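You operate a simulated robot arm through the tools that you are given. There is no shell and no other tool.

Carry out the task below with a simulated robot arm. There is one attempt and no reset: what you move stays moved.

## Task
Polish the toe of the black boot on the chest with the black polish.
Fine: red brush back, lid on again. Set down upright: brush. A coat counts when it lies all over at full strength: go over it till it gets no stronger.

It is judged by the outcome, as a careful person would: the job done as asked, and still so three seconds after it is handed in. It fails if anything else is knocked over, pushed out of place, dropped, spilled or broken. Lids that push on must go on centred and level and be pressed home; caps that screw on are set level and turned clockwise until they are tight.

## Robot
A 7-joint arm with a two-finger parallel gripper, fixed in place. Base frame: the origin is at the foot of the arm, x ahead of it, y to its left, z up; the work surface is at about z = 800. Readings come in mm, degrees, newtons and seconds.
Its first joint turns from -149.0 to 149.0 degrees. Payload 3.5 kg.
The tool frame sits at the grasp point between the pads (the TCP): z along the fingers, y along the line on which they close. The tips reach 23 mm beyond it. Largest opening 94 mm; finger width 38, thickness 10; the body of the gripper, 54 by 96 mm, starts 39 mm behind the TCP.
Orientation is that of the tool frame in the base frame, as a unit quaternion [x, y, z, w]. With the fingers straight down and closing along the base's y, the tool's x points along the base's -x, its y along +y and its z along -z.

## Interface
- The arm moves only by the tool arm_command. Its argument "commands" is a list of rows, each a list of 3 entries, a list of its own where there are three numbers: the turn, a rotation vector about the base's x, y, z in degrees, then the shift along the base's x, y, z in mm, then the closure in counts, from 0 (fully open) to 255 (shut). In form: [[[ax, ay, az], [dx, dy, dz], fingers], ...]. A call has 1 to 20 rows; each row is the pose to reach, as a shift and turn from the pose commanded when the call began. A row lasts 0.2 s, in which the tool goes at most 50 mm and 8.6 degrees; a call with a longer step from one row to the next is refused whole, and so is a gripper value outside its range. Where a pose cannot be reached the arm comes as near as it can. A force on the tool above 50 N (or 10 N above the force at the start of the call, whichever is more), or a blocked arm, ends the call early, and 0.2 s more pass. Each finger travels about 153 mm/s and halts on what it meets, pressing with about 43 N; the grip force reading is that of the motor and also rises with nothing between the fingers. The clock runs only during rows and for 0.2 s after the last one: add rows that repeat a pose to give the fingers time. It gives the time, the measured TCP pose, the force on the tool (base axes), the opening and the grip force at its end, in the units of the frame above (readings bear some noise), with the torque about the TCP (base axes, N m) and any sound that the robot's microphone picked up.
- Cameras (640 x 400 px; columns grow to the right, rows downward): "scene" is fixed at [399, 499, 1621.2]; the picture's right is [0.34, -0.94, 0.00], its down [-0.90, -0.33, -0.30] and it looks along [0.28, 0.10, -0.95] (base axes); focal length 358 px, centre (320, 200). "wrist" rides on the gripper at [87, 16, -74] in the tool frame; the picture's right is [-0.18, 0.98, 0.00], its down [-0.58, -0.11, -0.81] and it looks along [-0.79, -0.15, 0.59] (tool axes); focal length 243 px, centre (320, 200). There is no depth. A picture from a camera that has moved, and an enlarged one, comes with that camera's place and axes in the base frame and with its lens.
- grab_frame(camera): a new picture of that camera. The clock stands still meanwhile.
- zoom(camera, box): a new picture of the part [left, top, right, bottom] of that camera's present view, enlarged. The clock stands still meanwhile.
- finish_job(): hands the job in; it is judged then, once.

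Nothing tells you positions but the pictures and the camera data. Unless the task says otherwise, let go and move clear before handing in.

The tools are called after "Emit:" by a JSON object that holds its "op" and its "data". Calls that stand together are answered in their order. arm_command: Moves the arm, as the interface text tells. Its arguments: {"type":"object","properties":{"commands":{"type":"array","items":{"type":"array"}}},"required":["commands"]} The other tools are called the same way: grab_frame (camera) takes a picture; zoom (camera, box) takes an enlarged picture of a part of a camera's view; finish_job () hands the job in.

At the start:

```text
time_s: 0.0
tool_pos: [656.7, 557.4, 1111.8]
tool_rot: [0.0, 1.0, 0.001, 0.001]
wrist_force: [-0.6, 0.1, -0.2]
moment: [-0.01, 0.01, 0.0]
finger_gap: 94.1
grasp_force: 0.2
```

scene: 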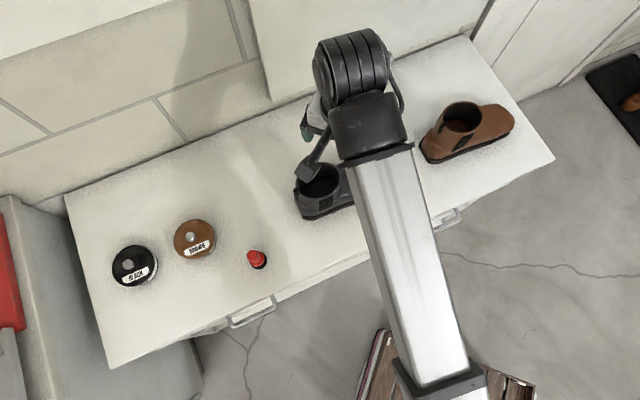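
wrist: 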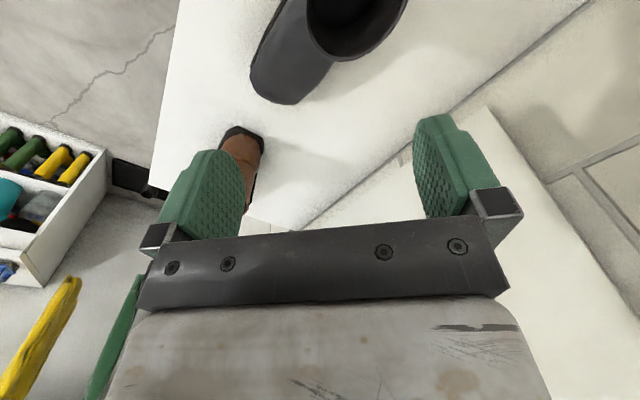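

I see a white chest with a black tin, a brown tin, a red-handled brush, a black boot (under the arm) and a brown boot. First I zoom in for details.

Emit:
{"op": "zoom", "data": {"camera": "scene", "box": [80, 180, 300, 318]}}

Emit:
{"op": "zoom", "data": {"camera": "scene", "box": [260, 120, 420, 220]}}

Emit:
{"op": "zoom", "data": {"camera": "wrist", "box": [140, 0, 460, 200]}}

```text
2.90 times, centred on (190, 249) of scene
camera zoom: at [399.0, 499.0, 1621.2], right [0.34, -0.94, 0.0], down [-0.9, -0.33, -0.3], along [0.28, 0.1, -0.95], focal length 1038 px, centre (697, 58)
```

zoom: 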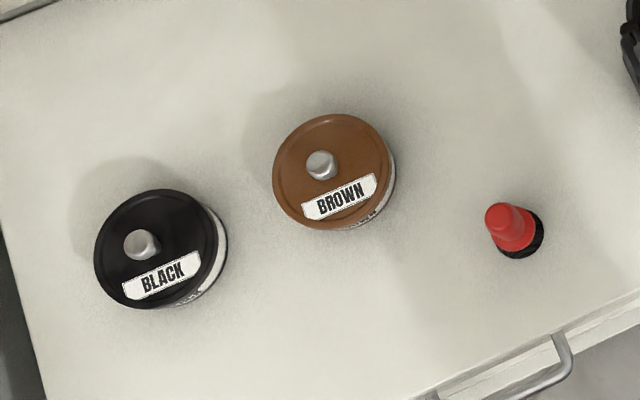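

```text
4.00 times, centred on (340, 170) of scene
camera zoom: at [399.0, 499.0, 1621.2], right [0.34, -0.94, 0.0], down [-0.9, -0.33, -0.3], along [0.28, 0.1, -0.95], focal length 1433 px, centre (240, 320)
```

zoom: 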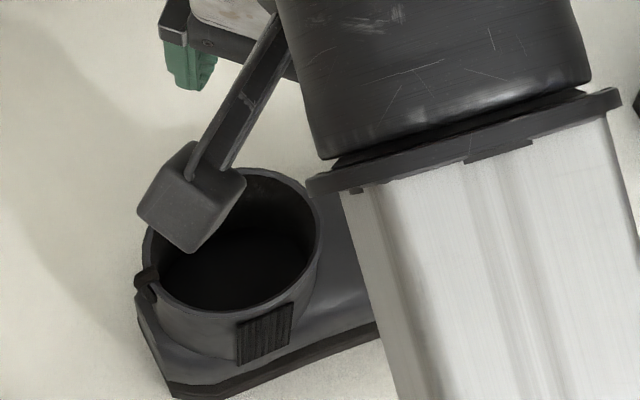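

```text
2.00 times, centred on (300, 100) of wrist
camera zoom: at [570.9, 572.3, 1185.3], right [0.18, 0.98, 0.0], down [0.58, -0.11, 0.81], along [0.79, -0.15, -0.59], focal length 485 px, centre (360, 400)
```

zoom: 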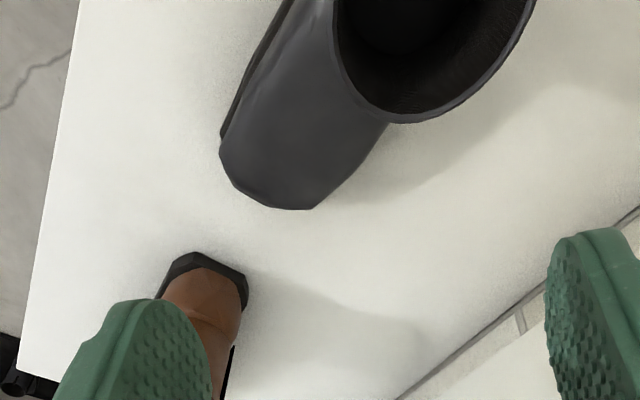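

The black tin sits near (354, 911), the brown tin near (450, 812) and the brush near (455, 667). I move the arm back to the left, so the wrist camera sees the tins and the scene camera sees the boot.

Emit:
{"op": "arm_command", "data": {"commands": [[[0, 0, 0], [-40, 20, 0], 0], [[0, 0, 0], [-80, 42, 0], 0], [[0, 0, 0], [-120, 64, 0], 0], [[0, 0, 0], [-160, 86, 0], 0], [[0, 0, 0], [-200, 108, 0], 0], [[0, 0, 0], [-240, 130, -20], 0], [[0, 0, 0], [-280, 150, -40], 0], [[0, 0, 0], [-320, 170, -60], 0], [[0, 0, 0], [-350, 190, -90], 0], [[0, 0, 0], [-350, 190, -110], 0]]}}

Emit:
{"op": "grab_frame", "data": {"camera": "wrist"}}

Emit:
{"op": "grab_frame", "data": {"camera": "scene"}}

```text
time_s: 2.2
tool_pos: [306.3, 748.5, 1001.0]
tool_rot: [0.001, 1.0, 0.001, 0.0]
wrist_force: [0.8, 1.4, -0.6]
moment: [-0.01, 0.02, 0.0]
finger_gap: 93.8
grasp_force: 0.0
```

```text
taken
camera wrist: at [219.9, 763.4, 1075.6], right [0.18, 0.98, 0.0], down [0.58, -0.11, 0.81], along [0.79, -0.15, -0.59], focal length 243 px, centre (320, 200)
```

wrist: 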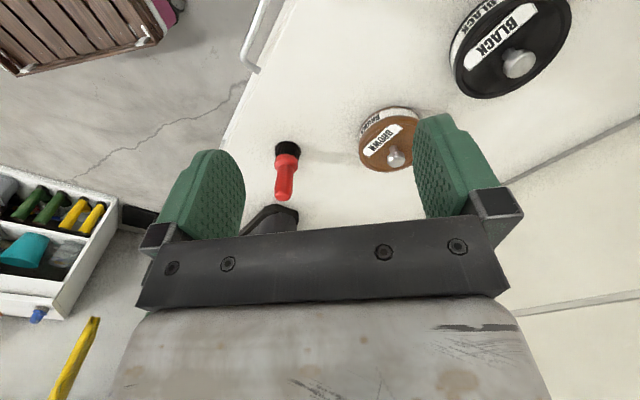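

```text
taken
```

scene: 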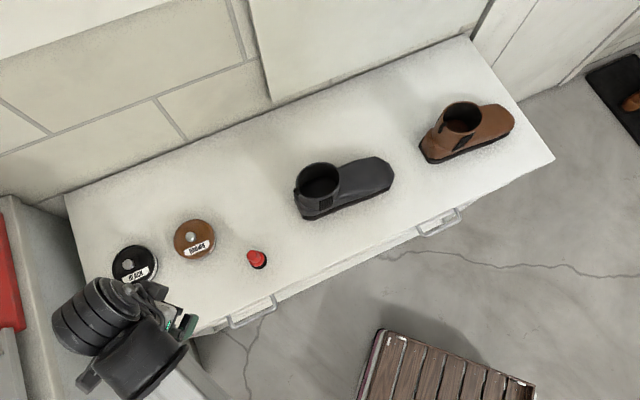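

Emit:
{"op": "zoom", "data": {"camera": "wrist", "box": [430, 0, 590, 100]}}

Emit:
{"op": "zoom", "data": {"camera": "wrist", "box": [240, 120, 368, 200]}}

Emit:
{"op": "zoom", "data": {"camera": "scene", "box": [280, 140, 408, 220]}}

Emit:
{"op": "zoom", "data": {"camera": "scene", "box": [90, 230, 170, 280]}}

```text
4.00 times, centred on (510, 50) of wrist
camera zoom: at [219.9, 763.4, 1075.6], right [0.18, 0.98, 0.0], down [0.58, -0.11, 0.81], along [0.79, -0.15, -0.59], focal length 970 px, centre (-440, 800)
```

zoom: 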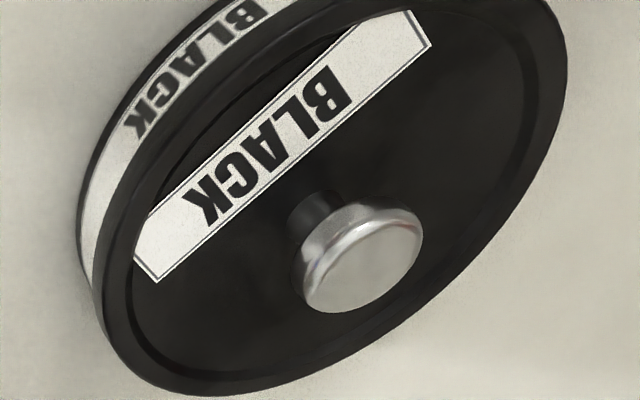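

```text
5.00 times, centred on (304, 160) of wrist
camera zoom: at [219.9, 763.4, 1075.6], right [0.18, 0.98, 0.0], down [0.58, -0.11, 0.81], along [0.79, -0.15, -0.59], focal length 1213 px, centre (400, 400)
```

zoom: 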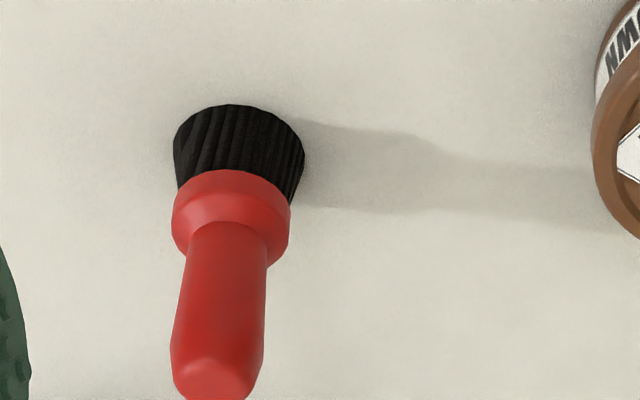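

```text
5.00 times, centred on (344, 180) of scene
camera zoom: at [399.0, 499.0, 1621.2], right [0.34, -0.94, 0.0], down [-0.9, -0.33, -0.3], along [0.28, 0.1, -0.95], focal length 1791 px, centre (200, 300)
```

zoom: 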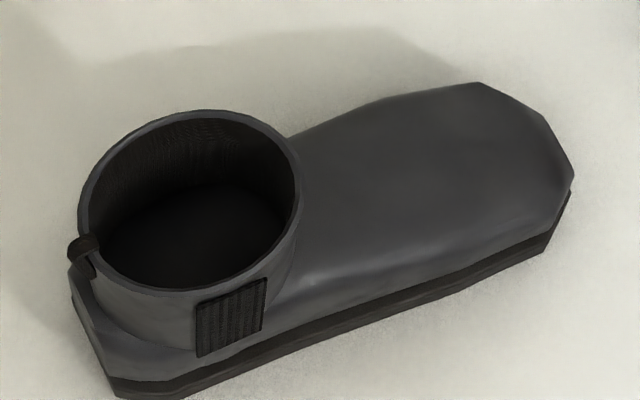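

```text
8.00 times, centred on (130, 255) of scene
camera zoom: at [399.0, 499.0, 1621.2], right [0.34, -0.94, 0.0], down [-0.9, -0.33, -0.3], along [0.28, 0.1, -0.95], focal length 2865 px, centre (1840, -240)
```

zoom: 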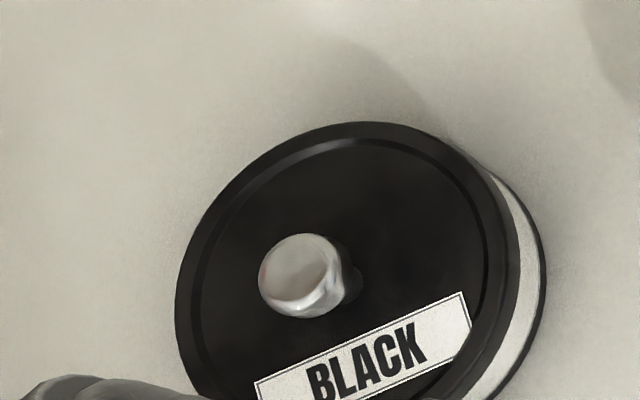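

The knob of the black lid triangulates to about (352, 918, 854) and the lid top to z ≈ 826. The brush is at about (456, 670), roughly 87 mm tall, and the toe of the boot reaches out to about (756, 441). I go above the knob next and check.

Emit:
{"op": "arm_command", "data": {"commands": [[[0, 0, 0], [15, 45, 0], 0], [[0, 0, 0], [30, 90, 0], 0], [[0, 0, 0], [40, 130, -10], 0], [[0, 0, 0], [45, 160, -25], 0], [[0, 0, 0], [45.6, 170.9, -45], 0], [[0, 0, 0], [45.6, 170.9, -60], 0], [[0, 0, 0], [45.6, 170.9, -60], 0]]}}

Emit:
{"op": "grab_frame", "data": {"camera": "wrist"}}

Emit:
{"op": "grab_frame", "data": {"camera": "scene"}}

```text
time_s: 3.8
tool_pos: [351.3, 918.2, 940.4]
tool_rot: [0.0, 1.0, 0.0, 0.0]
wrist_force: [0.0, 0.1, 0.3]
moment: [-0.01, -0.03, -0.01]
finger_gap: 94.0
grasp_force: 0.1
```

```text
taken
camera wrist: at [265.6, 933.5, 1014.8], right [0.18, 0.98, 0.0], down [0.58, -0.11, 0.81], along [0.79, -0.15, -0.59], focal length 243 px, centre (320, 200)
```

wrist: 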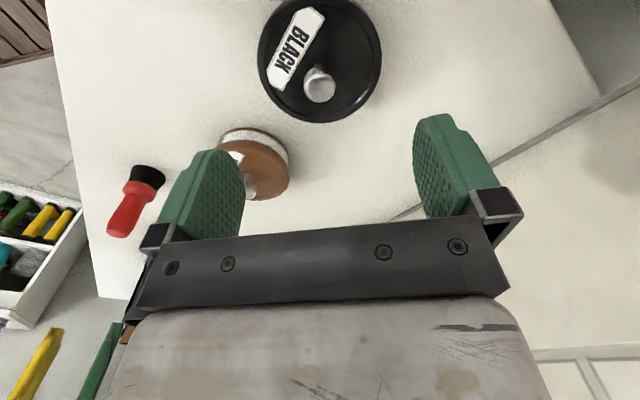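

```text
taken
```

scene: 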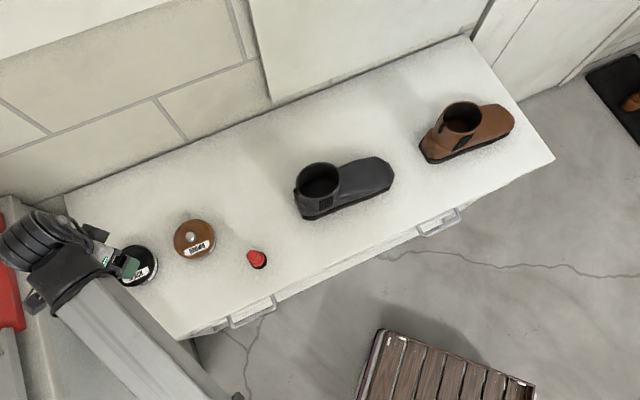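

The knob is right below the gripper at about (353, 918). I descend with open fingers to just above the lid.

Emit:
{"op": "arm_command", "data": {"commands": [[[0, 0, 0], [0.5, 0, -30], 0], [[0, 0, 0], [1, 0, -55], 0], [[0, 0, 0], [1, 0, -70], 0], [[0, 0, 0], [1, 0, -80], 0], [[0, 0, 0], [1, 0, -84], 0], [[0, 0, 0], [1, 0, -84], 0]]}}

Emit:
{"op": "grab_frame", "data": {"camera": "wrist"}}

```text
time_s: 5.2
tool_pos: [353.1, 917.7, 856.1]
tool_rot: [0.0, 1.0, 0.001, 0.0]
wrist_force: [-0.5, 0.2, 0.7]
moment: [-0.01, -0.01, 0.01]
finger_gap: 93.9
grasp_force: 0.0
```

```text
taken
camera wrist: at [266.9, 932.8, 931.2], right [0.18, 0.98, 0.0], down [0.58, -0.11, 0.81], along [0.79, -0.15, -0.59], focal length 243 px, centre (320, 200)
```

wrist: 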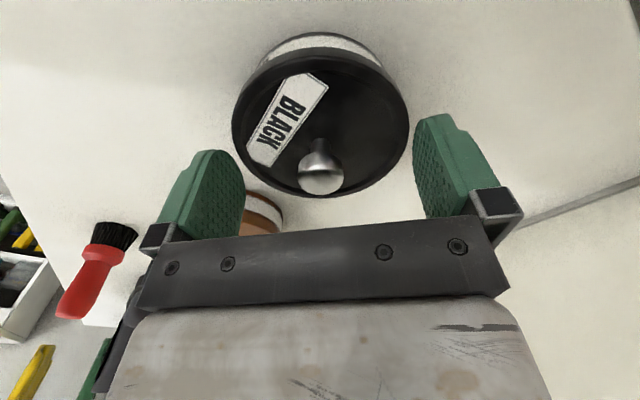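

The knob sits between the pads. I close the fingers on it.

Emit:
{"op": "arm_command", "data": {"commands": [[[0, 0, 0], [0, 0, -2], 120], [[0, 0, 0], [0, 0, -2], 255], [[0, 0, 0], [0, 0, -2], 255], [[0, 0, 0], [0, 0, -2], 255]]}}

Emit:
{"op": "grab_frame", "data": {"camera": "wrist"}}

```text
time_s: 6.2
tool_pos: [353.7, 916.6, 856.9]
tool_rot: [0.0, 1.0, 0.001, 0.001]
wrist_force: [2.6, -9.6, 39.0]
moment: [-0.16, 0.12, -0.06]
finger_gap: 19.5
grasp_force: 43.1
heard: snap
```

```text
taken
camera wrist: at [267.6, 931.7, 931.5], right [0.18, 0.98, 0.0], down [0.58, -0.11, 0.81], along [0.79, -0.15, -0.59], focal length 243 px, centre (320, 200)
```

wrist: 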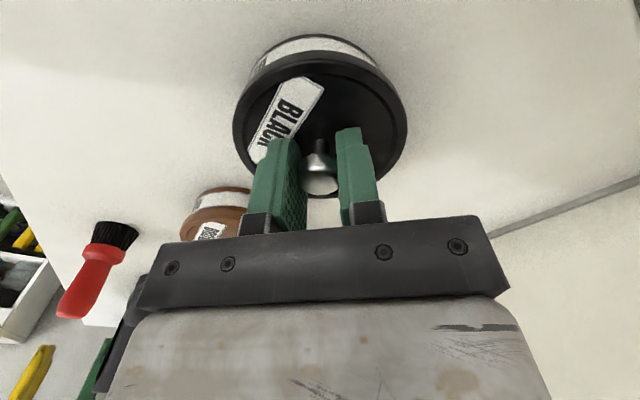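

The knob is held (gap 19.5 mm), with some downward load and a snap heard. I ease up in small steps and watch the force.

Emit:
{"op": "arm_command", "data": {"commands": [[[0, 0, 0], [0, 0, 2], 255], [[0, 0, 0], [0, 0, 4], 255], [[0, 0, 0], [0, 0, 4], 255]]}}

Emit:
{"op": "grab_frame", "data": {"camera": "wrist"}}

```text
time_s: 7.0
tool_pos: [353.6, 917.7, 857.9]
tool_rot: [-0.001, 1.0, 0.001, 0.0]
wrist_force: [-1.4, 1.7, -0.2]
moment: [-0.02, 0.01, -0.01]
finger_gap: 19.6
grasp_force: 42.9
```

```text
taken
camera wrist: at [266.7, 934.1, 933.0], right [0.18, 0.98, 0.0], down [0.58, -0.11, 0.81], along [0.79, -0.15, -0.59], focal length 243 px, centre (320, 200)
```

wrist: 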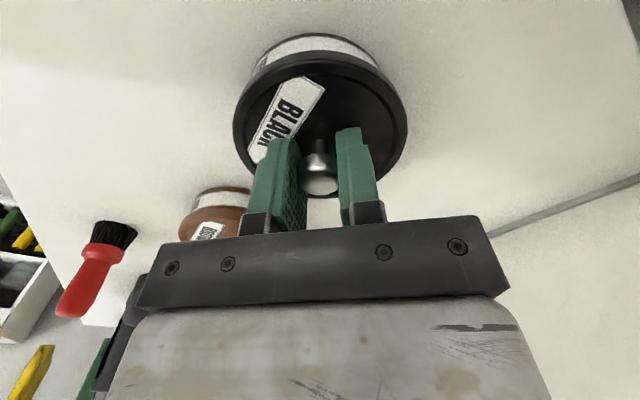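

Emit:
{"op": "arm_command", "data": {"commands": [[[0, 0, 0], [0, 0, 2], 255], [[0, 0, 0], [0, 0, 4], 255], [[0, 0, 0], [0, 0, 6], 255], [[0, 0, 0], [0, 0, 6], 255]]}}

Emit:
{"op": "grab_frame", "data": {"camera": "wrist"}}

```text
time_s: 8.0
tool_pos: [354.5, 917.3, 864.7]
tool_rot: [0.0, 1.0, 0.001, 0.0]
wrist_force: [-0.5, 0.1, 0.1]
moment: [0.02, 0.01, 0.0]
finger_gap: 19.7
grasp_force: 42.8
```

```text
taken
camera wrist: at [267.3, 933.4, 939.5], right [0.18, 0.98, 0.0], down [0.58, -0.11, 0.81], along [0.79, -0.15, -0.59], focal length 243 px, centre (320, 200)
```

wrist: 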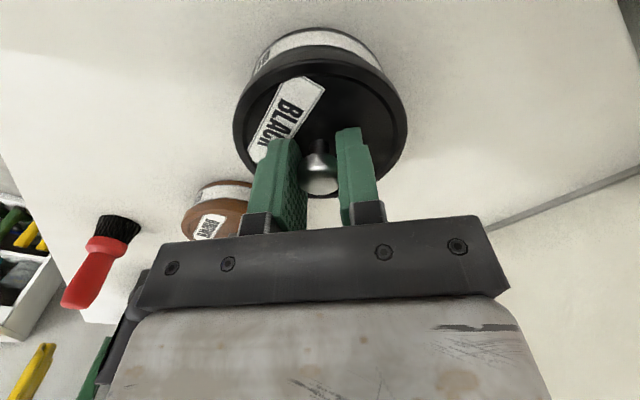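

The lid seems to be rising from the tin. I lift it further and check.

Emit:
{"op": "arm_command", "data": {"commands": [[[0, 0, 0], [0, 0, 10], 255], [[0, 0, 0], [0, 0, 25], 255], [[0, 0, 0], [0, 0, 45], 255], [[0, 0, 0], [0, 0, 60], 255], [[0, 0, 0], [0, 0, 60], 255]]}}

Emit:
{"op": "grab_frame", "data": {"camera": "wrist"}}

Emit:
{"op": "zoom", "data": {"camera": "scene", "box": [60, 200, 220, 300]}}

```text
time_s: 9.2
tool_pos: [352.9, 916.5, 927.1]
tool_rot: [0.0, 1.0, 0.001, 0.0]
wrist_force: [1.4, -0.6, -0.6]
moment: [-0.02, -0.01, -0.01]
finger_gap: 19.5
grasp_force: 42.8
```

```text
taken
camera wrist: at [266.7, 932.5, 1000.5], right [0.18, 0.98, 0.0], down [0.58, -0.11, 0.81], along [0.79, -0.15, -0.59], focal length 243 px, centre (320, 200)
```

wrist: 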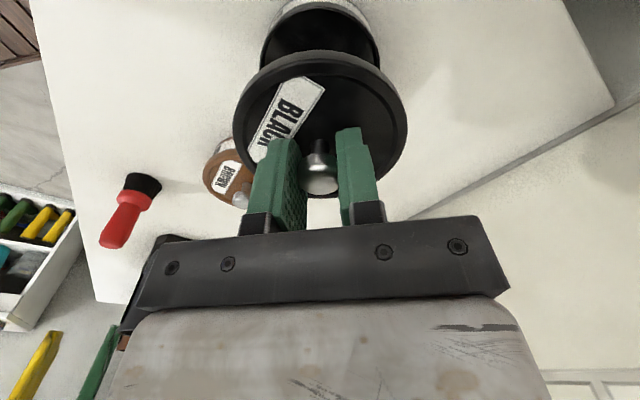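

```text
4.00 times, centred on (140, 250) of scene
camera zoom: at [399.0, 499.0, 1621.2], right [0.34, -0.94, 0.0], down [-0.9, -0.33, -0.3], along [0.28, 0.1, -0.95], focal length 1433 px, centre (1040, 0)
```

zoom: 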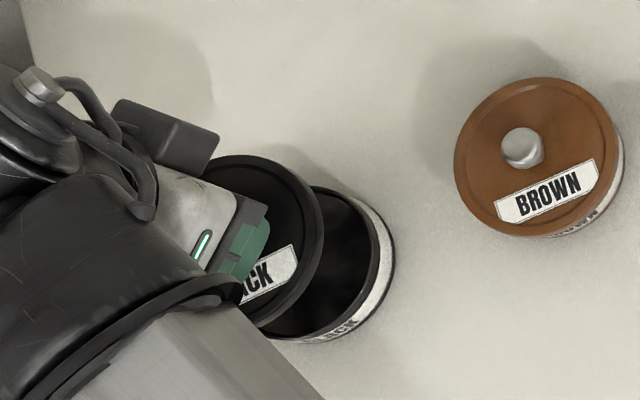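

The lid is off and the tin stayed put. I carry the lid to a free spot near (560, 745), behind the brush and away from boot and brown tin.

Emit:
{"op": "arm_command", "data": {"commands": [[[0, 0, 0], [15, -12, 20], 255], [[0, 0, 0], [45, -37, 25], 255], [[0, 0, 0], [78, -65, 25], 255], [[0, 0, 0], [111, -92, 25], 255], [[0, 0, 0], [144, -120, 25], 255], [[0, 0, 0], [177, -147, 20], 255], [[0, 0, 0], [207, -172, 0], 255], [[0, 0, 0], [207, -172, -30], 255], [[0, 0, 0], [207, -172, -55], 255], [[0, 0, 0], [207, -172, -70], 255], [[0, 0, 0], [207, -172, -70], 255]]}}

Emit:
{"op": "grab_frame", "data": {"camera": "wrist"}}

Emit:
{"op": "zoom", "data": {"camera": "scene", "box": [90, 160, 330, 310]}}

```text
time_s: 11.6
tool_pos: [559.1, 746.1, 854.9]
tool_rot: [0.0, 1.0, 0.002, 0.0]
wrist_force: [0.3, -0.1, 0.1]
moment: [-0.01, 0.03, 0.02]
finger_gap: 19.7
grasp_force: 42.5
```

```text
taken
camera wrist: at [472.5, 761.3, 929.0], right [0.18, 0.98, 0.0], down [0.58, -0.11, 0.81], along [0.79, -0.15, -0.59], focal length 243 px, centre (320, 200)
```

wrist: 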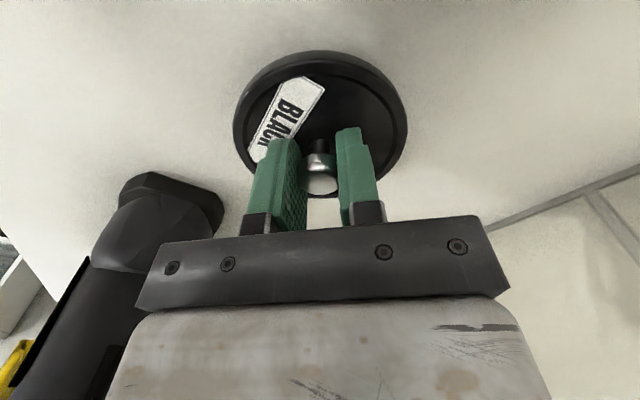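

```text
2.67 times, centred on (210, 235) of scene
camera zoom: at [399.0, 499.0, 1621.2], right [0.34, -0.94, 0.0], down [-0.9, -0.33, -0.3], along [0.28, 0.1, -0.95], focal length 955 px, centre (613, 107)
```

zoom: 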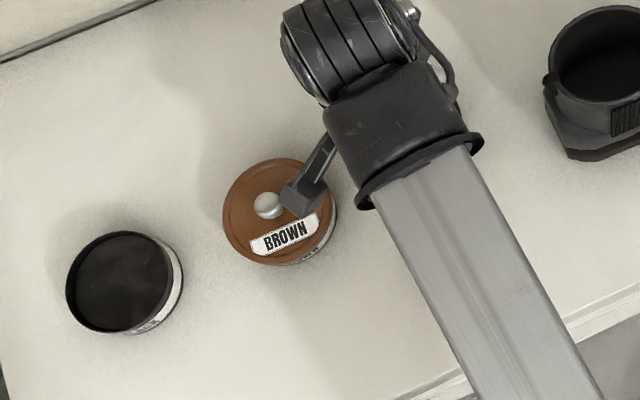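

The lid hangs just above the chest. I lower it slowly until it touches.

Emit:
{"op": "arm_command", "data": {"commands": [[[0, 0, 0], [0, 0, -2], 255], [[0, 0, 0], [0, 0, -4], 255], [[0, 0, 0], [0, 0, -6], 255], [[0, 0, 0], [0, 0, -6], 255]]}}

Emit:
{"op": "grab_frame", "data": {"camera": "wrist"}}

```text
time_s: 12.6
tool_pos: [559.9, 746.2, 849.7]
tool_rot: [0.0, 1.0, 0.001, 0.0]
wrist_force: [0.7, -0.2, 0.4]
moment: [0.0, 0.04, 0.0]
finger_gap: 19.6
grasp_force: 43.5
```

```text
taken
camera wrist: at [473.9, 761.2, 923.5], right [0.18, 0.98, 0.0], down [0.58, -0.11, 0.81], along [0.79, -0.15, -0.59], focal length 243 px, centre (320, 200)
```

wrist: 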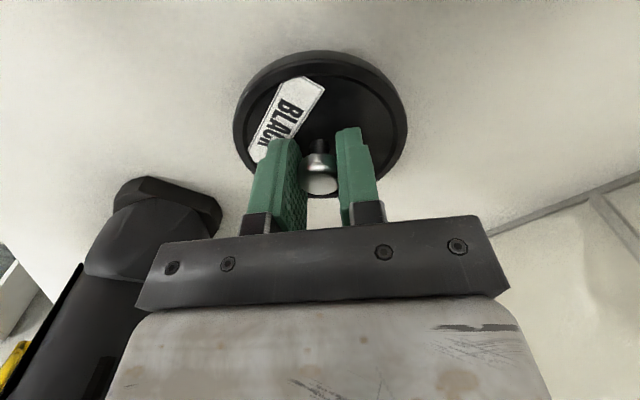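

Emit:
{"op": "arm_command", "data": {"commands": [[[0, 0, 0], [0, 0, -2], 255], [[0, 0, 0], [0, 0, -4], 255], [[0, 0, 0], [0, 0, -6], 255], [[0, 0, 0], [0, 0, -6], 255]]}}

```text
time_s: 13.6
tool_pos: [560.5, 747.5, 842.4]
tool_rot: [0.0, 1.0, 0.0, 0.0]
wrist_force: [0.0, 0.0, -0.6]
moment: [-0.01, -0.06, -0.03]
finger_gap: 19.8
grasp_force: 43.7
```

Emit:
{"op": "arm_command", "data": {"commands": [[[0, 0, 0], [0, 0, -1.5], 255], [[0, 0, 0], [0, 0, -3], 255], [[0, 0, 0], [0, 0, -3], 255]]}}

Emit:
{"op": "grab_frame", "data": {"camera": "wrist"}}

```text
time_s: 14.4
tool_pos: [561.4, 745.6, 839.9]
tool_rot: [-0.001, 1.0, 0.001, 0.0]
wrist_force: [-0.2, 0.6, 0.0]
moment: [0.01, 0.04, 0.01]
finger_gap: 19.5
grasp_force: 43.2
```

```text
taken
camera wrist: at [474.7, 760.6, 915.1], right [0.18, 0.98, 0.0], down [0.58, -0.11, 0.81], along [0.79, -0.15, -0.59], focal length 243 px, centre (320, 200)
```

wrist: 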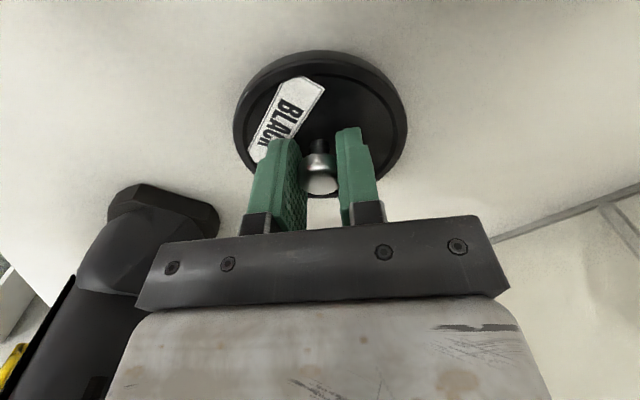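

Emit:
{"op": "arm_command", "data": {"commands": [[[0, 0, 0], [0, 0, -1.5], 255], [[0, 0, 0], [0, 0, -3], 255], [[0, 0, 0], [0, 0, -3], 255]]}}

```text
time_s: 15.2
tool_pos: [559.6, 746.2, 835.6]
tool_rot: [0.0, 1.0, 0.001, 0.0]
wrist_force: [-0.2, -0.1, -0.9]
moment: [-0.02, -0.04, -0.02]
finger_gap: 19.6
grasp_force: 43.3
```

Emit:
{"op": "arm_command", "data": {"commands": [[[0, 0, 0], [0, 0, -1], 255], [[0, 0, 0], [0, 0, -2], 255], [[0, 0, 0], [0, 0, -2], 255]]}}

Emit:
{"op": "zoom", "data": {"camera": "wrist", "box": [200, 20, 440, 170]}}

```text
time_s: 16.0
tool_pos: [561.4, 746.8, 834.2]
tool_rot: [0.0, 1.0, 0.001, 0.0]
wrist_force: [-0.4, 0.6, -0.9]
moment: [0.0, 0.0, 0.03]
finger_gap: 19.6
grasp_force: 42.7
```

```text
2.67 times, centred on (320, 95) of wrist
camera zoom: at [474.6, 761.4, 909.0], right [0.18, 0.98, 0.0], down [0.58, -0.11, 0.81], along [0.79, -0.15, -0.59], focal length 647 px, centre (320, 480)
```

zoom: 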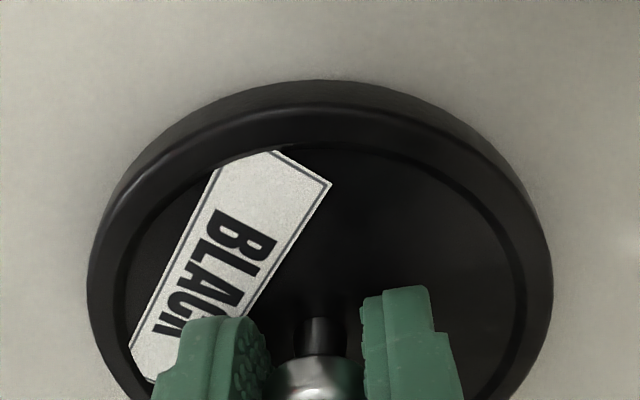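

Emit:
{"op": "arm_command", "data": {"commands": [[[0, 0, 0], [0, 0, -1], 255], [[0, 0, 0], [0, 0, -1], 255]]}}

Emit:
{"op": "arm_command", "data": {"commands": [[[0, 0, 0], [0, 0, -1], 255], [[0, 0, 0], [0, 0, -1], 255]]}}

```text
time_s: 16.6
tool_pos: [561.4, 746.4, 833.9]
tool_rot: [0.0, 1.0, 0.001, 0.0]
wrist_force: [0.0, -0.6, 0.5]
moment: [-0.02, 0.04, 0.0]
finger_gap: 19.4
grasp_force: 42.9
```

```text
time_s: 17.2
tool_pos: [561.2, 745.4, 832.5]
tool_rot: [0.0, 1.0, 0.001, 0.0]
wrist_force: [0.1, 0.8, 0.3]
moment: [0.01, 0.02, 0.01]
finger_gap: 19.4
grasp_force: 43.1
```

Emit:
{"op": "arm_command", "data": {"commands": [[[0, 0, 0], [0, 0, -1], 255], [[0, 0, 0], [0, 0, -1], 255]]}}

Emit:
{"op": "arm_command", "data": {"commands": [[[0, 0, 0], [0, 0, -1], 255], [[0, 0, 0], [0, 0, -1], 255]]}}

Emit:
{"op": "arm_command", "data": {"commands": [[[0, 0, 0], [0, 0, -1], 255], [[0, 0, 0], [0, 0, -1], 255]]}}

```text
time_s: 17.8
tool_pos: [561.6, 747.1, 832.6]
tool_rot: [0.0, 1.0, 0.001, 0.001]
wrist_force: [0.2, 2.0, 13.8]
moment: [0.01, 0.07, -0.03]
finger_gap: 19.4
grasp_force: 43.4
```

```text
time_s: 18.4
tool_pos: [560.2, 746.1, 833.5]
tool_rot: [-0.001, 1.0, 0.001, 0.001]
wrist_force: [-1.9, 8.1, 42.5]
moment: [0.08, 0.14, -0.01]
finger_gap: 19.5
grasp_force: 42.9
```

```text
time_s: 18.8
tool_pos: [560.7, 746.5, 833.2]
tool_rot: [-0.001, 1.0, 0.003, 0.0]
wrist_force: [-4.2, 0.0, 13.2]
moment: [-0.07, 0.15, -0.01]
finger_gap: 19.4
grasp_force: 43.0
stopped in row 2: the force on the tool passed its limit at 56 N (the readings are from after the stop); the commanded pose is now the measured one
```

The lid rests on the chest (contact at TCP z ≈ 833). I release it and rise.

Emit:
{"op": "arm_command", "data": {"commands": [[[0, 0, 0], [0, 0, 0.3], 255], [[0, 0, 0], [0, 0, 0.3], 150], [[0, 0, 0], [0, 0, 0.3], 100], [[0, 0, 0], [0, 0, 0.3], 100], [[0, 0, 0], [0, 0, 20], 100], [[0, 0, 0], [0, 0, 60], 50], [[0, 0, 0], [0, 0, 90], 0], [[0, 0, 0], [0, 0, 90], 0]]}}

Emit:
{"op": "grab_frame", "data": {"camera": "wrist"}}

```text
time_s: 20.6
tool_pos: [560.7, 747.1, 920.6]
tool_rot: [0.0, 1.0, 0.002, 0.0]
wrist_force: [0.1, -0.7, 0.8]
moment: [0.02, -0.01, -0.01]
finger_gap: 94.0
grasp_force: 0.1
```

```text
taken
camera wrist: at [474.4, 761.6, 995.0], right [0.18, 0.98, 0.0], down [0.58, -0.11, 0.81], along [0.79, -0.15, -0.59], focal length 243 px, centre (320, 200)
```

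wrist: 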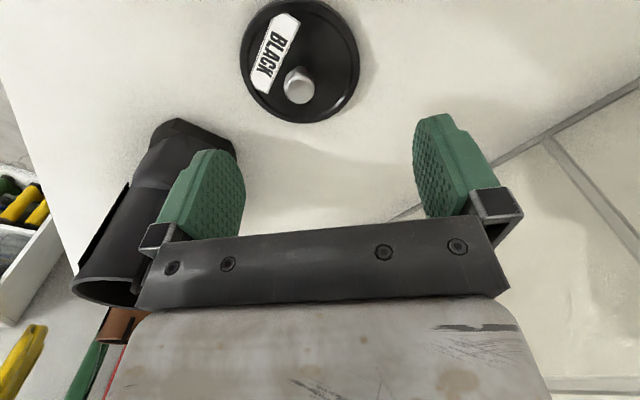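

Emit:
{"op": "zoom", "data": {"camera": "wrist", "box": [220, 0, 380, 130]}}

Emit:
{"op": "grab_frame", "data": {"camera": "scene"}}

```text
3.08 times, centred on (300, 65) of wrist
camera zoom: at [474.4, 761.6, 995.0], right [0.18, 0.98, 0.0], down [0.58, -0.11, 0.81], along [0.79, -0.15, -0.59], focal length 746 px, centre (382, 615)
```

zoom: 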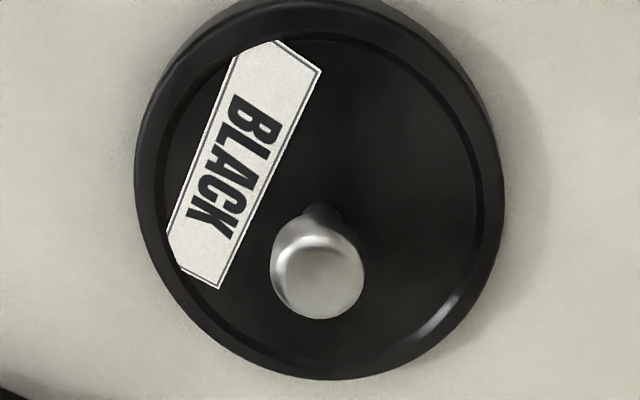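

```text
taken
```

scene: 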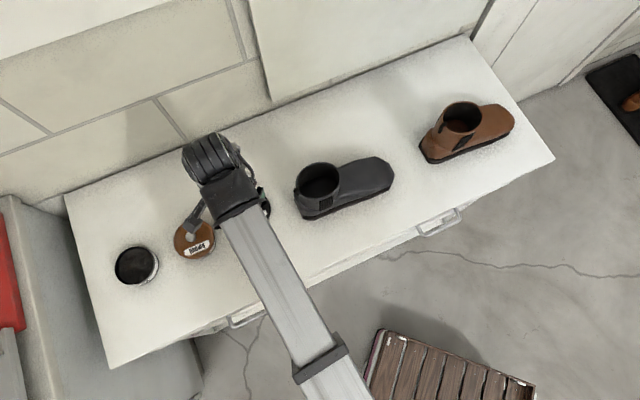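

The lid lies flat at about (558, 732), though it slid a little on release, so I'll release more gently next time. Now I go above the brush and check its position.

Emit:
{"op": "arm_command", "data": {"commands": [[[0, 0, 0], [-20, -15, 30], 0], [[0, 0, 0], [-50, -36, 40], 0], [[0, 0, 0], [-80, -58, 40], 0], [[0, 0, 0], [-104, -77, 40], 0], [[0, 0, 0], [-104, -77, 40], 0]]}}

Emit:
{"op": "grab_frame", "data": {"camera": "wrist"}}

Emit:
{"op": "zoom", "data": {"camera": "wrist", "box": [240, 0, 400, 130]}}

Emit:
{"op": "zoom", "data": {"camera": "scene", "box": [90, 160, 330, 310]}}

```text
time_s: 21.8
tool_pos: [457.3, 668.0, 961.0]
tool_rot: [0.0, 1.0, 0.001, 0.0]
wrist_force: [-0.8, -0.7, 0.8]
moment: [-0.04, 0.01, -0.04]
finger_gap: 94.0
grasp_force: 0.0
```

```text
taken
camera wrist: at [370.7, 683.8, 1034.2], right [0.18, 0.98, 0.0], down [0.58, -0.11, 0.81], along [0.79, -0.15, -0.59], focal length 243 px, centre (320, 200)
```

wrist: 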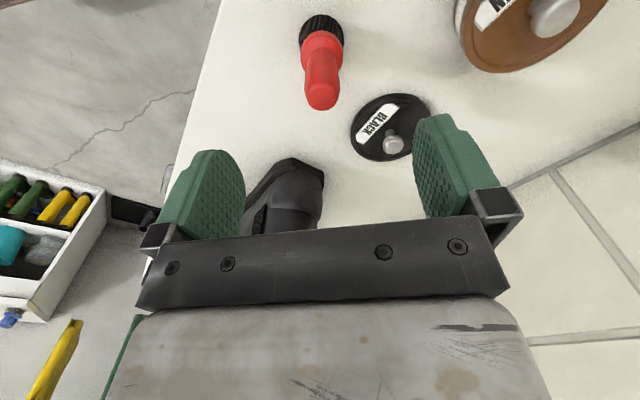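

```text
3.08 times, centred on (320, 65) of wrist
camera zoom: at [370.7, 683.8, 1034.2], right [0.18, 0.98, 0.0], down [0.58, -0.11, 0.81], along [0.79, -0.15, -0.59], focal length 746 px, centre (320, 615)
```

zoom: 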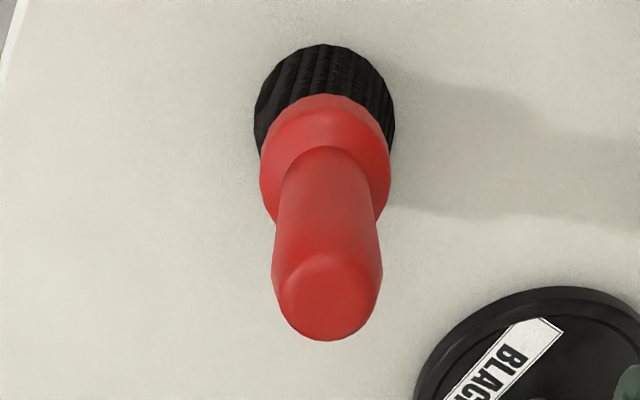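

```text
2.67 times, centred on (210, 235) of scene
camera zoom: at [399.0, 499.0, 1621.2], right [0.34, -0.94, 0.0], down [-0.9, -0.33, -0.3], along [0.28, 0.1, -0.95], focal length 955 px, centre (613, 107)
```

zoom: 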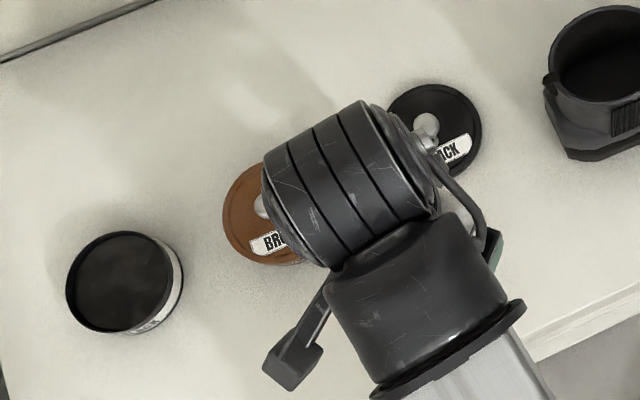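

The brush stands at about (456, 669), its handle up to z ≈ 886. I descend around the handle and look before closing.

Emit:
{"op": "arm_command", "data": {"commands": [[[0, 0, 0], [-0.5, 0.3, -35], 0], [[0, 0, 0], [-0.5, 0.3, -65], 0], [[0, 0, 0], [-0.5, 0.3, -85], 0], [[0, 0, 0], [-0.5, 0.3, -92], 0], [[0, 0, 0], [-0.5, 0.3, -92], 0]]}}

Emit:
{"op": "grab_frame", "data": {"camera": "wrist"}}

```text
time_s: 23.0
tool_pos: [457.0, 671.0, 869.4]
tool_rot: [0.0, 1.0, 0.002, 0.001]
wrist_force: [-0.6, 0.0, 0.3]
moment: [0.01, 0.01, -0.02]
finger_gap: 94.0
grasp_force: 0.1
```

```text
taken
camera wrist: at [370.5, 685.2, 944.4], right [0.18, 0.98, 0.0], down [0.58, -0.11, 0.81], along [0.79, -0.15, -0.59], focal length 243 px, centre (320, 200)
```

wrist: 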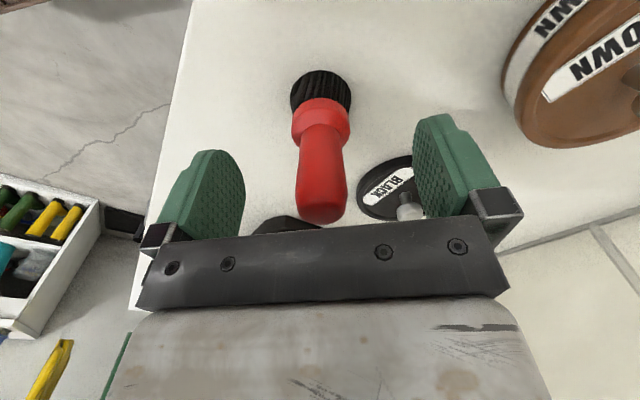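

The handle is centred between the pads. I close on it.

Emit:
{"op": "arm_command", "data": {"commands": [[[0, 0, 0], [0, 0, 0], 100], [[0, 0, 0], [0, 0, 0], 160], [[0, 0, 0], [0, 0, 0], 200], [[0, 0, 0], [0, 0, 0], 255], [[0, 0, 0], [0, 0, 0], 255], [[0, 0, 0], [0, 0, 0], 255]]}}

Emit:
{"op": "grab_frame", "data": {"camera": "wrist"}}

```text
time_s: 24.4
tool_pos: [456.9, 669.5, 871.3]
tool_rot: [-0.001, 1.0, 0.002, 0.0]
wrist_force: [0.5, 0.8, -0.5]
moment: [0.02, 0.02, -0.01]
finger_gap: 20.8
grasp_force: 42.6
```

```text
taken
camera wrist: at [370.5, 685.2, 944.6], right [0.18, 0.98, 0.0], down [0.58, -0.11, 0.81], along [0.79, -0.15, -0.59], focal length 243 px, centre (320, 200)
```

wrist: 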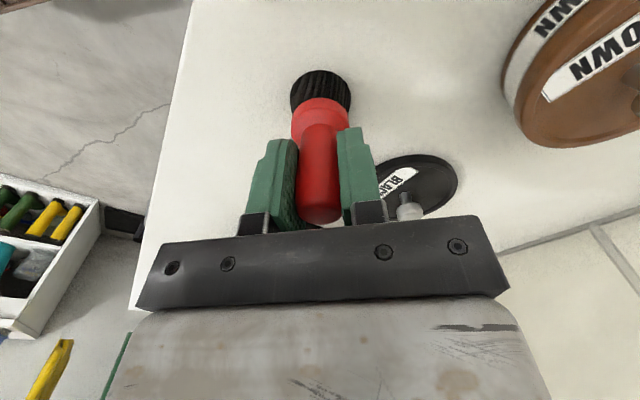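

The brush is held (original spot: TCP (456.7, 669.8), z ≈ 871). I lift it and carry it above the open black tin.

Emit:
{"op": "arm_command", "data": {"commands": [[[0, 0, 0], [0, 0, 20], 255], [[0, 0, 0], [0, 0, 60], 255], [[0, 0, 0], [0, 0, 90], 255], [[0, 0, 0], [-18, 40, 90], 255], [[0, 0, 0], [-36, 85, 90], 255], [[0, 0, 0], [-54, 130, 90], 255], [[0, 0, 0], [-72, 173, 90], 255], [[0, 0, 0], [-90, 215, 90], 255], [[0, 0, 0], [-103.5, 247.5, 85], 255], [[0, 0, 0], [-103.5, 247.5, 70], 255], [[0, 0, 0], [-103.5, 247.5, 60], 255], [[0, 0, 0], [-103.5, 247.5, 60], 255]]}}

Emit:
{"op": "grab_frame", "data": {"camera": "wrist"}}

Emit:
{"op": "zoom", "data": {"camera": "scene", "box": [60, 200, 220, 300]}}

```text
time_s: 27.0
tool_pos: [354.3, 916.4, 929.9]
tool_rot: [0.0, 1.0, 0.002, 0.001]
wrist_force: [0.1, -0.8, -1.2]
moment: [0.04, 0.03, -0.01]
finger_gap: 20.9
grasp_force: 43.2
```

```text
taken
camera wrist: at [266.9, 931.3, 1004.1], right [0.18, 0.98, 0.0], down [0.58, -0.11, 0.81], along [0.79, -0.15, -0.59], focal length 243 px, centre (320, 200)
```

wrist: 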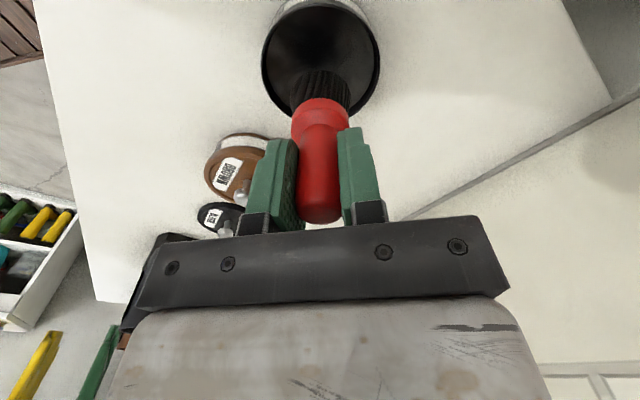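

```text
4.00 times, centred on (140, 250) of scene
camera zoom: at [399.0, 499.0, 1621.2], right [0.34, -0.94, 0.0], down [-0.9, -0.33, -0.3], along [0.28, 0.1, -0.95], focal length 1433 px, centre (1040, 0)
```

zoom: 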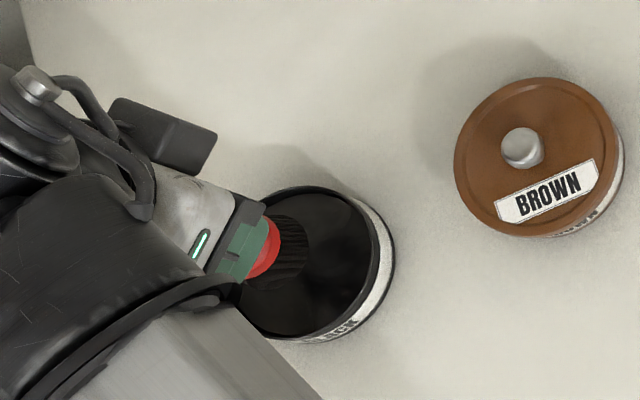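

The brush is over the tin's centre. I descend to rim level and then feel for the polish.

Emit:
{"op": "arm_command", "data": {"commands": [[[0, 0, 0], [0, 0, -20], 255], [[0, 0, 0], [0, 0, -32], 255], [[0, 0, 0], [0, 0, -36], 255], [[0, 0, 0], [0, 0, -36], 255]]}}

Emit:
{"op": "grab_frame", "data": {"camera": "wrist"}}

Emit:
{"op": "zoom", "data": {"camera": "scene", "box": [60, 200, 220, 300]}}

```text
time_s: 28.0
tool_pos: [353.0, 916.3, 894.1]
tool_rot: [0.0, 1.0, 0.002, 0.001]
wrist_force: [-0.3, 0.6, 4.1]
moment: [-0.05, 0.03, 0.01]
finger_gap: 20.6
grasp_force: 43.3
```

```text
taken
camera wrist: at [266.7, 931.6, 968.5], right [0.18, 0.98, 0.0], down [0.58, -0.11, 0.81], along [0.79, -0.14, -0.59], focal length 243 px, centre (320, 200)
```

wrist: 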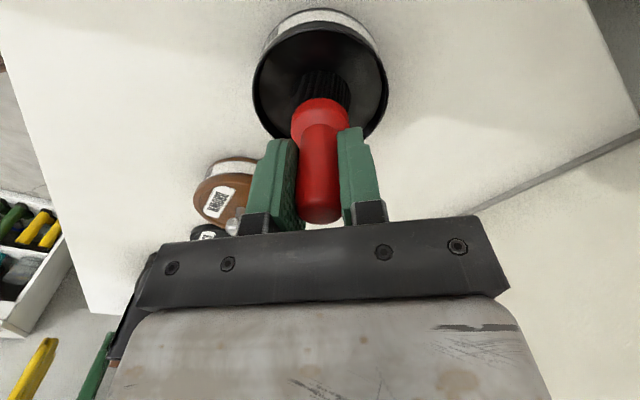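

```text
4.00 times, centred on (140, 250) of scene
camera zoom: at [399.0, 499.0, 1621.2], right [0.34, -0.94, 0.0], down [-0.9, -0.33, -0.3], along [0.28, 0.1, -0.95], focal length 1433 px, centre (1040, 0)
```

zoom: 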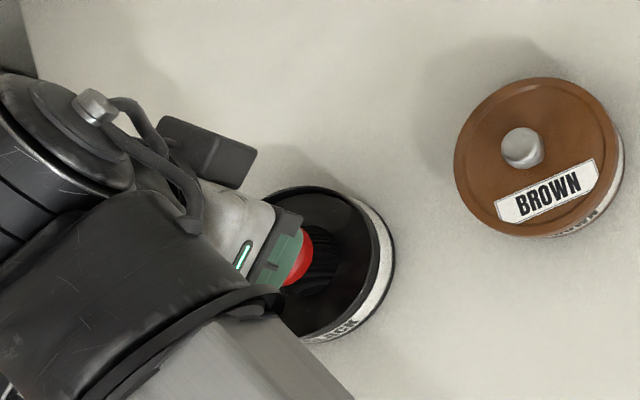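

There is already 4 N of contact: the polish lies near the rim. I press slightly more and swirl gently in small circles.

Emit:
{"op": "arm_command", "data": {"commands": [[[0, 0, 0], [0, 0, -1.5], 255], [[0, 0, 0], [0, 0, -1.5], 255]]}}

Emit:
{"op": "zoom", "data": {"camera": "wrist", "box": [230, 0, 410, 130]}}

```text
time_s: 28.6
tool_pos: [353.1, 916.9, 892.9]
tool_rot: [-0.001, 1.0, 0.003, 0.002]
wrist_force: [-2.0, 0.4, 17.2]
moment: [-0.09, 0.15, 0.02]
finger_gap: 20.6
grasp_force: 43.3
```

```text
3.08 times, centred on (320, 65) of wrist
camera zoom: at [266.8, 931.5, 968.3], right [0.18, 0.98, 0.01], down [0.58, -0.11, 0.81], along [0.79, -0.14, -0.59], focal length 746 px, centre (320, 615)
```

zoom: 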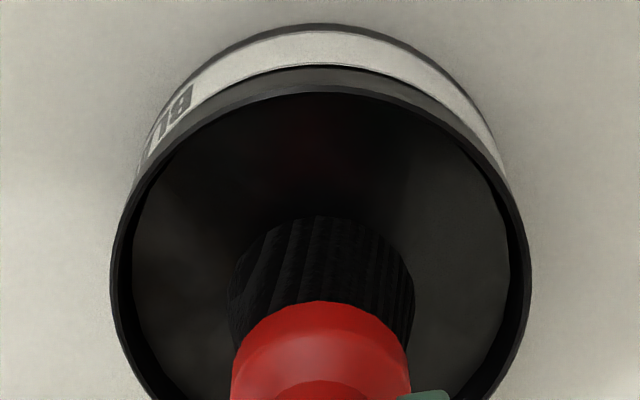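

Emit:
{"op": "arm_command", "data": {"commands": [[[0, 0, 0], [0, 0, 1], 255], [[0, 0, 0], [4, 0, 1], 255], [[0, 0, 0], [3, 4, 1], 255], [[0, 0, 0], [-3, 4, 1], 255], [[0, 0, 0], [-4, -2, 1], 255], [[0, 0, 0], [0, -5, 1], 255], [[0, 0, 0], [4, -2, 1], 255], [[0, 0, 0], [0, 0, 1], 255], [[0, 0, 0], [0, 0, 1], 255]]}}

Emit:
{"op": "zoom", "data": {"camera": "wrist", "box": [230, 0, 410, 130]}}

```text
time_s: 30.6
tool_pos: [355.8, 916.0, 895.2]
tool_rot: [0.0, 1.0, 0.001, 0.001]
wrist_force: [5.6, -4.6, 21.7]
moment: [-0.4, -0.39, 0.01]
finger_gap: 20.8
grasp_force: 42.6
```

```text
3.08 times, centred on (320, 65) of wrist
camera zoom: at [268.7, 931.8, 968.1], right [0.18, 0.98, 0.0], down [0.58, -0.11, 0.81], along [0.79, -0.15, -0.59], focal length 746 px, centre (320, 615)
```

zoom: 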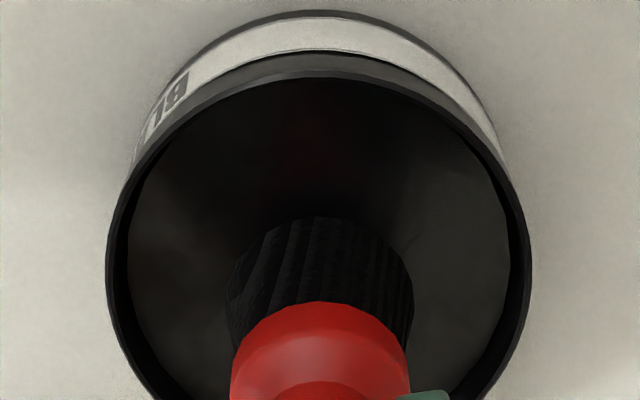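

I stop swirling so as not to shift the tin, and lift the brush to inspect it.

Emit:
{"op": "arm_command", "data": {"commands": [[[0, 0, 0], [0, 0, 3], 255], [[0, 0, 0], [0, 0, 10], 255], [[0, 0, 0], [0, 0, 30], 255], [[0, 0, 0], [0, 0, 60], 255], [[0, 0, 0], [0, 0, 60], 255]]}}

Emit:
{"op": "grab_frame", "data": {"camera": "wrist"}}

Emit:
{"op": "zoom", "data": {"camera": "wrist", "box": [230, 0, 410, 130]}}

Emit:
{"op": "zoom", "data": {"camera": "scene", "box": [60, 200, 220, 300]}}

```text
time_s: 31.8
tool_pos: [353.3, 915.0, 951.1]
tool_rot: [0.0, 1.0, 0.002, 0.001]
wrist_force: [0.4, -0.4, -0.4]
moment: [-0.01, 0.0, 0.0]
finger_gap: 20.7
grasp_force: 43.0
```

```text
taken
camera wrist: at [266.8, 931.0, 1025.0], right [0.18, 0.98, 0.0], down [0.58, -0.11, 0.81], along [0.79, -0.15, -0.59], focal length 243 px, centre (320, 200)
```

wrist: 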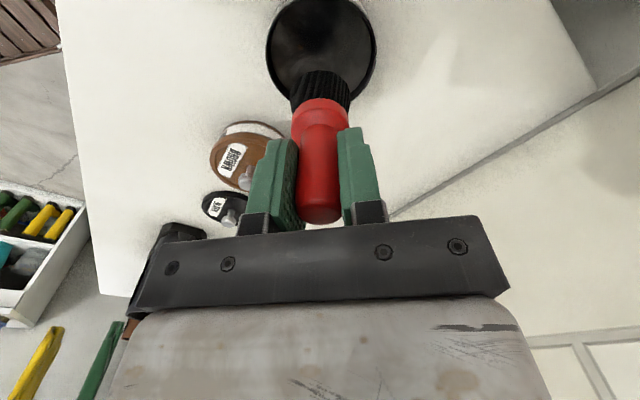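

```text
3.08 times, centred on (320, 65) of wrist
camera zoom: at [266.8, 931.0, 1025.0], right [0.18, 0.98, 0.0], down [0.58, -0.11, 0.81], along [0.79, -0.15, -0.59], focal length 746 px, centre (320, 615)
```

zoom: 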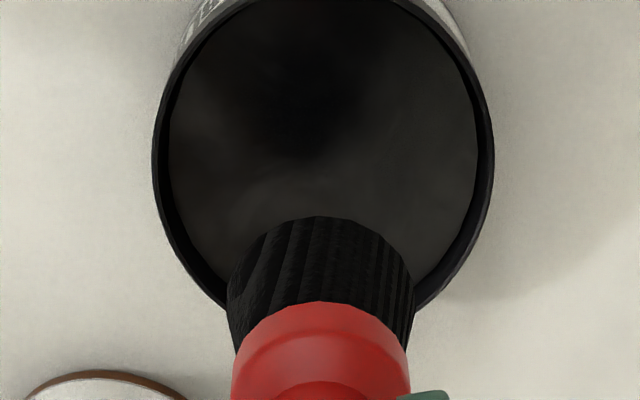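

```text
4.00 times, centred on (140, 250) of scene
camera zoom: at [399.0, 499.0, 1621.2], right [0.34, -0.94, 0.0], down [-0.9, -0.33, -0.3], along [0.28, 0.1, -0.95], focal length 1433 px, centre (1040, 0)
```

zoom: 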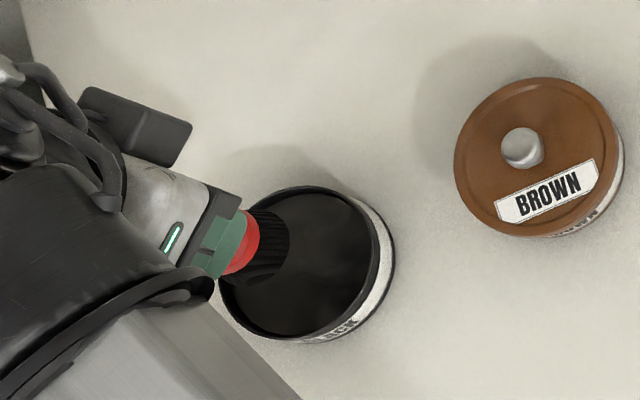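

The tin hasn't moved. I bring the brush at a safe height to the boot's side, for a measuring look at the toe.

Emit:
{"op": "arm_command", "data": {"commands": [[[0, 0, 0], [10, -20, 30], 255], [[0, 0, 0], [25, -55, 55], 255], [[0, 0, 0], [45, -95, 55], 255], [[0, 0, 0], [65, -135, 55], 255], [[0, 0, 0], [85, -175, 55], 255], [[0, 0, 0], [105, -215, 55], 255], [[0, 0, 0], [125, -255, 55], 255], [[0, 0, 0], [145, -295, 55], 255], [[0, 0, 0], [165, -335, 55], 255], [[0, 0, 0], [185, -375, 55], 255], [[0, 0, 0], [205, -415, 55], 255], [[0, 0, 0], [225, -455, 55], 255], [[0, 0, 0], [240, -495, 55], 255], [[0, 0, 0], [247, -515, 55], 255], [[0, 0, 0], [247, -515, 55], 255]]}}

Emit:
{"op": "grab_frame", "data": {"camera": "wrist"}}

Emit:
{"op": "zoom", "data": {"camera": "scene", "box": [280, 140, 408, 220]}}

```text
time_s: 35.0
tool_pos: [601.6, 403.5, 1007.2]
tool_rot: [-0.002, 1.0, 0.001, 0.001]
wrist_force: [-0.1, 0.8, -0.4]
moment: [0.0, -0.01, -0.01]
finger_gap: 20.6
grasp_force: 43.3
```

```text
taken
camera wrist: at [516.3, 417.5, 1081.7], right [0.18, 0.98, 0.0], down [0.58, -0.11, 0.81], along [0.79, -0.15, -0.59], focal length 243 px, centre (320, 200)
```

wrist: 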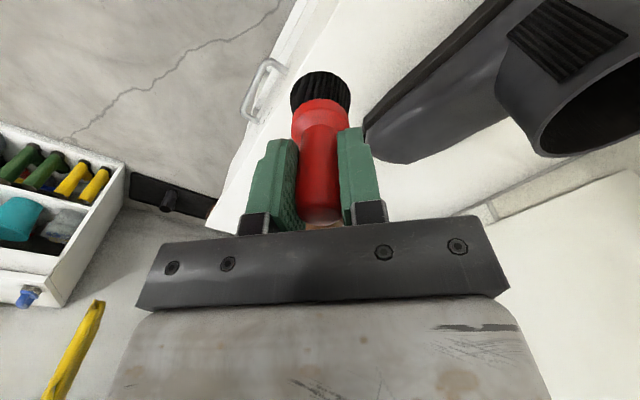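

```text
5.00 times, centred on (344, 180) of scene
camera zoom: at [399.0, 499.0, 1621.2], right [0.34, -0.94, 0.0], down [-0.9, -0.33, -0.3], along [0.28, 0.1, -0.95], focal length 1791 px, centre (200, 300)
```

zoom: 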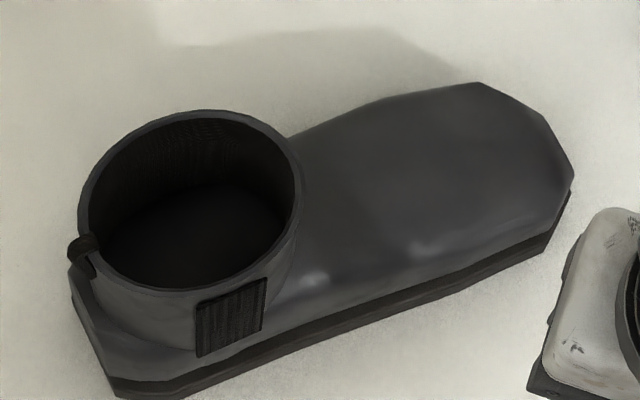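

Emit:
{"op": "zoom", "data": {"camera": "wrist", "box": [340, 0, 640, 188]}}

```text
2.13 times, centred on (490, 94) of wrist
camera zoom: at [516.3, 417.5, 1081.7], right [0.18, 0.98, 0.0], down [0.58, -0.11, 0.81], along [0.79, -0.15, -0.59], focal length 516 px, centre (-42, 426)
```

zoom: 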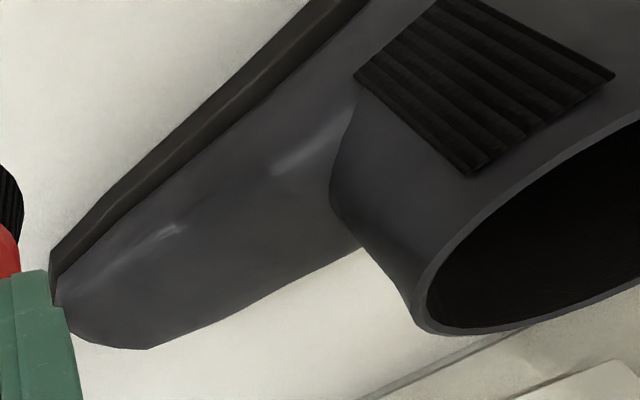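

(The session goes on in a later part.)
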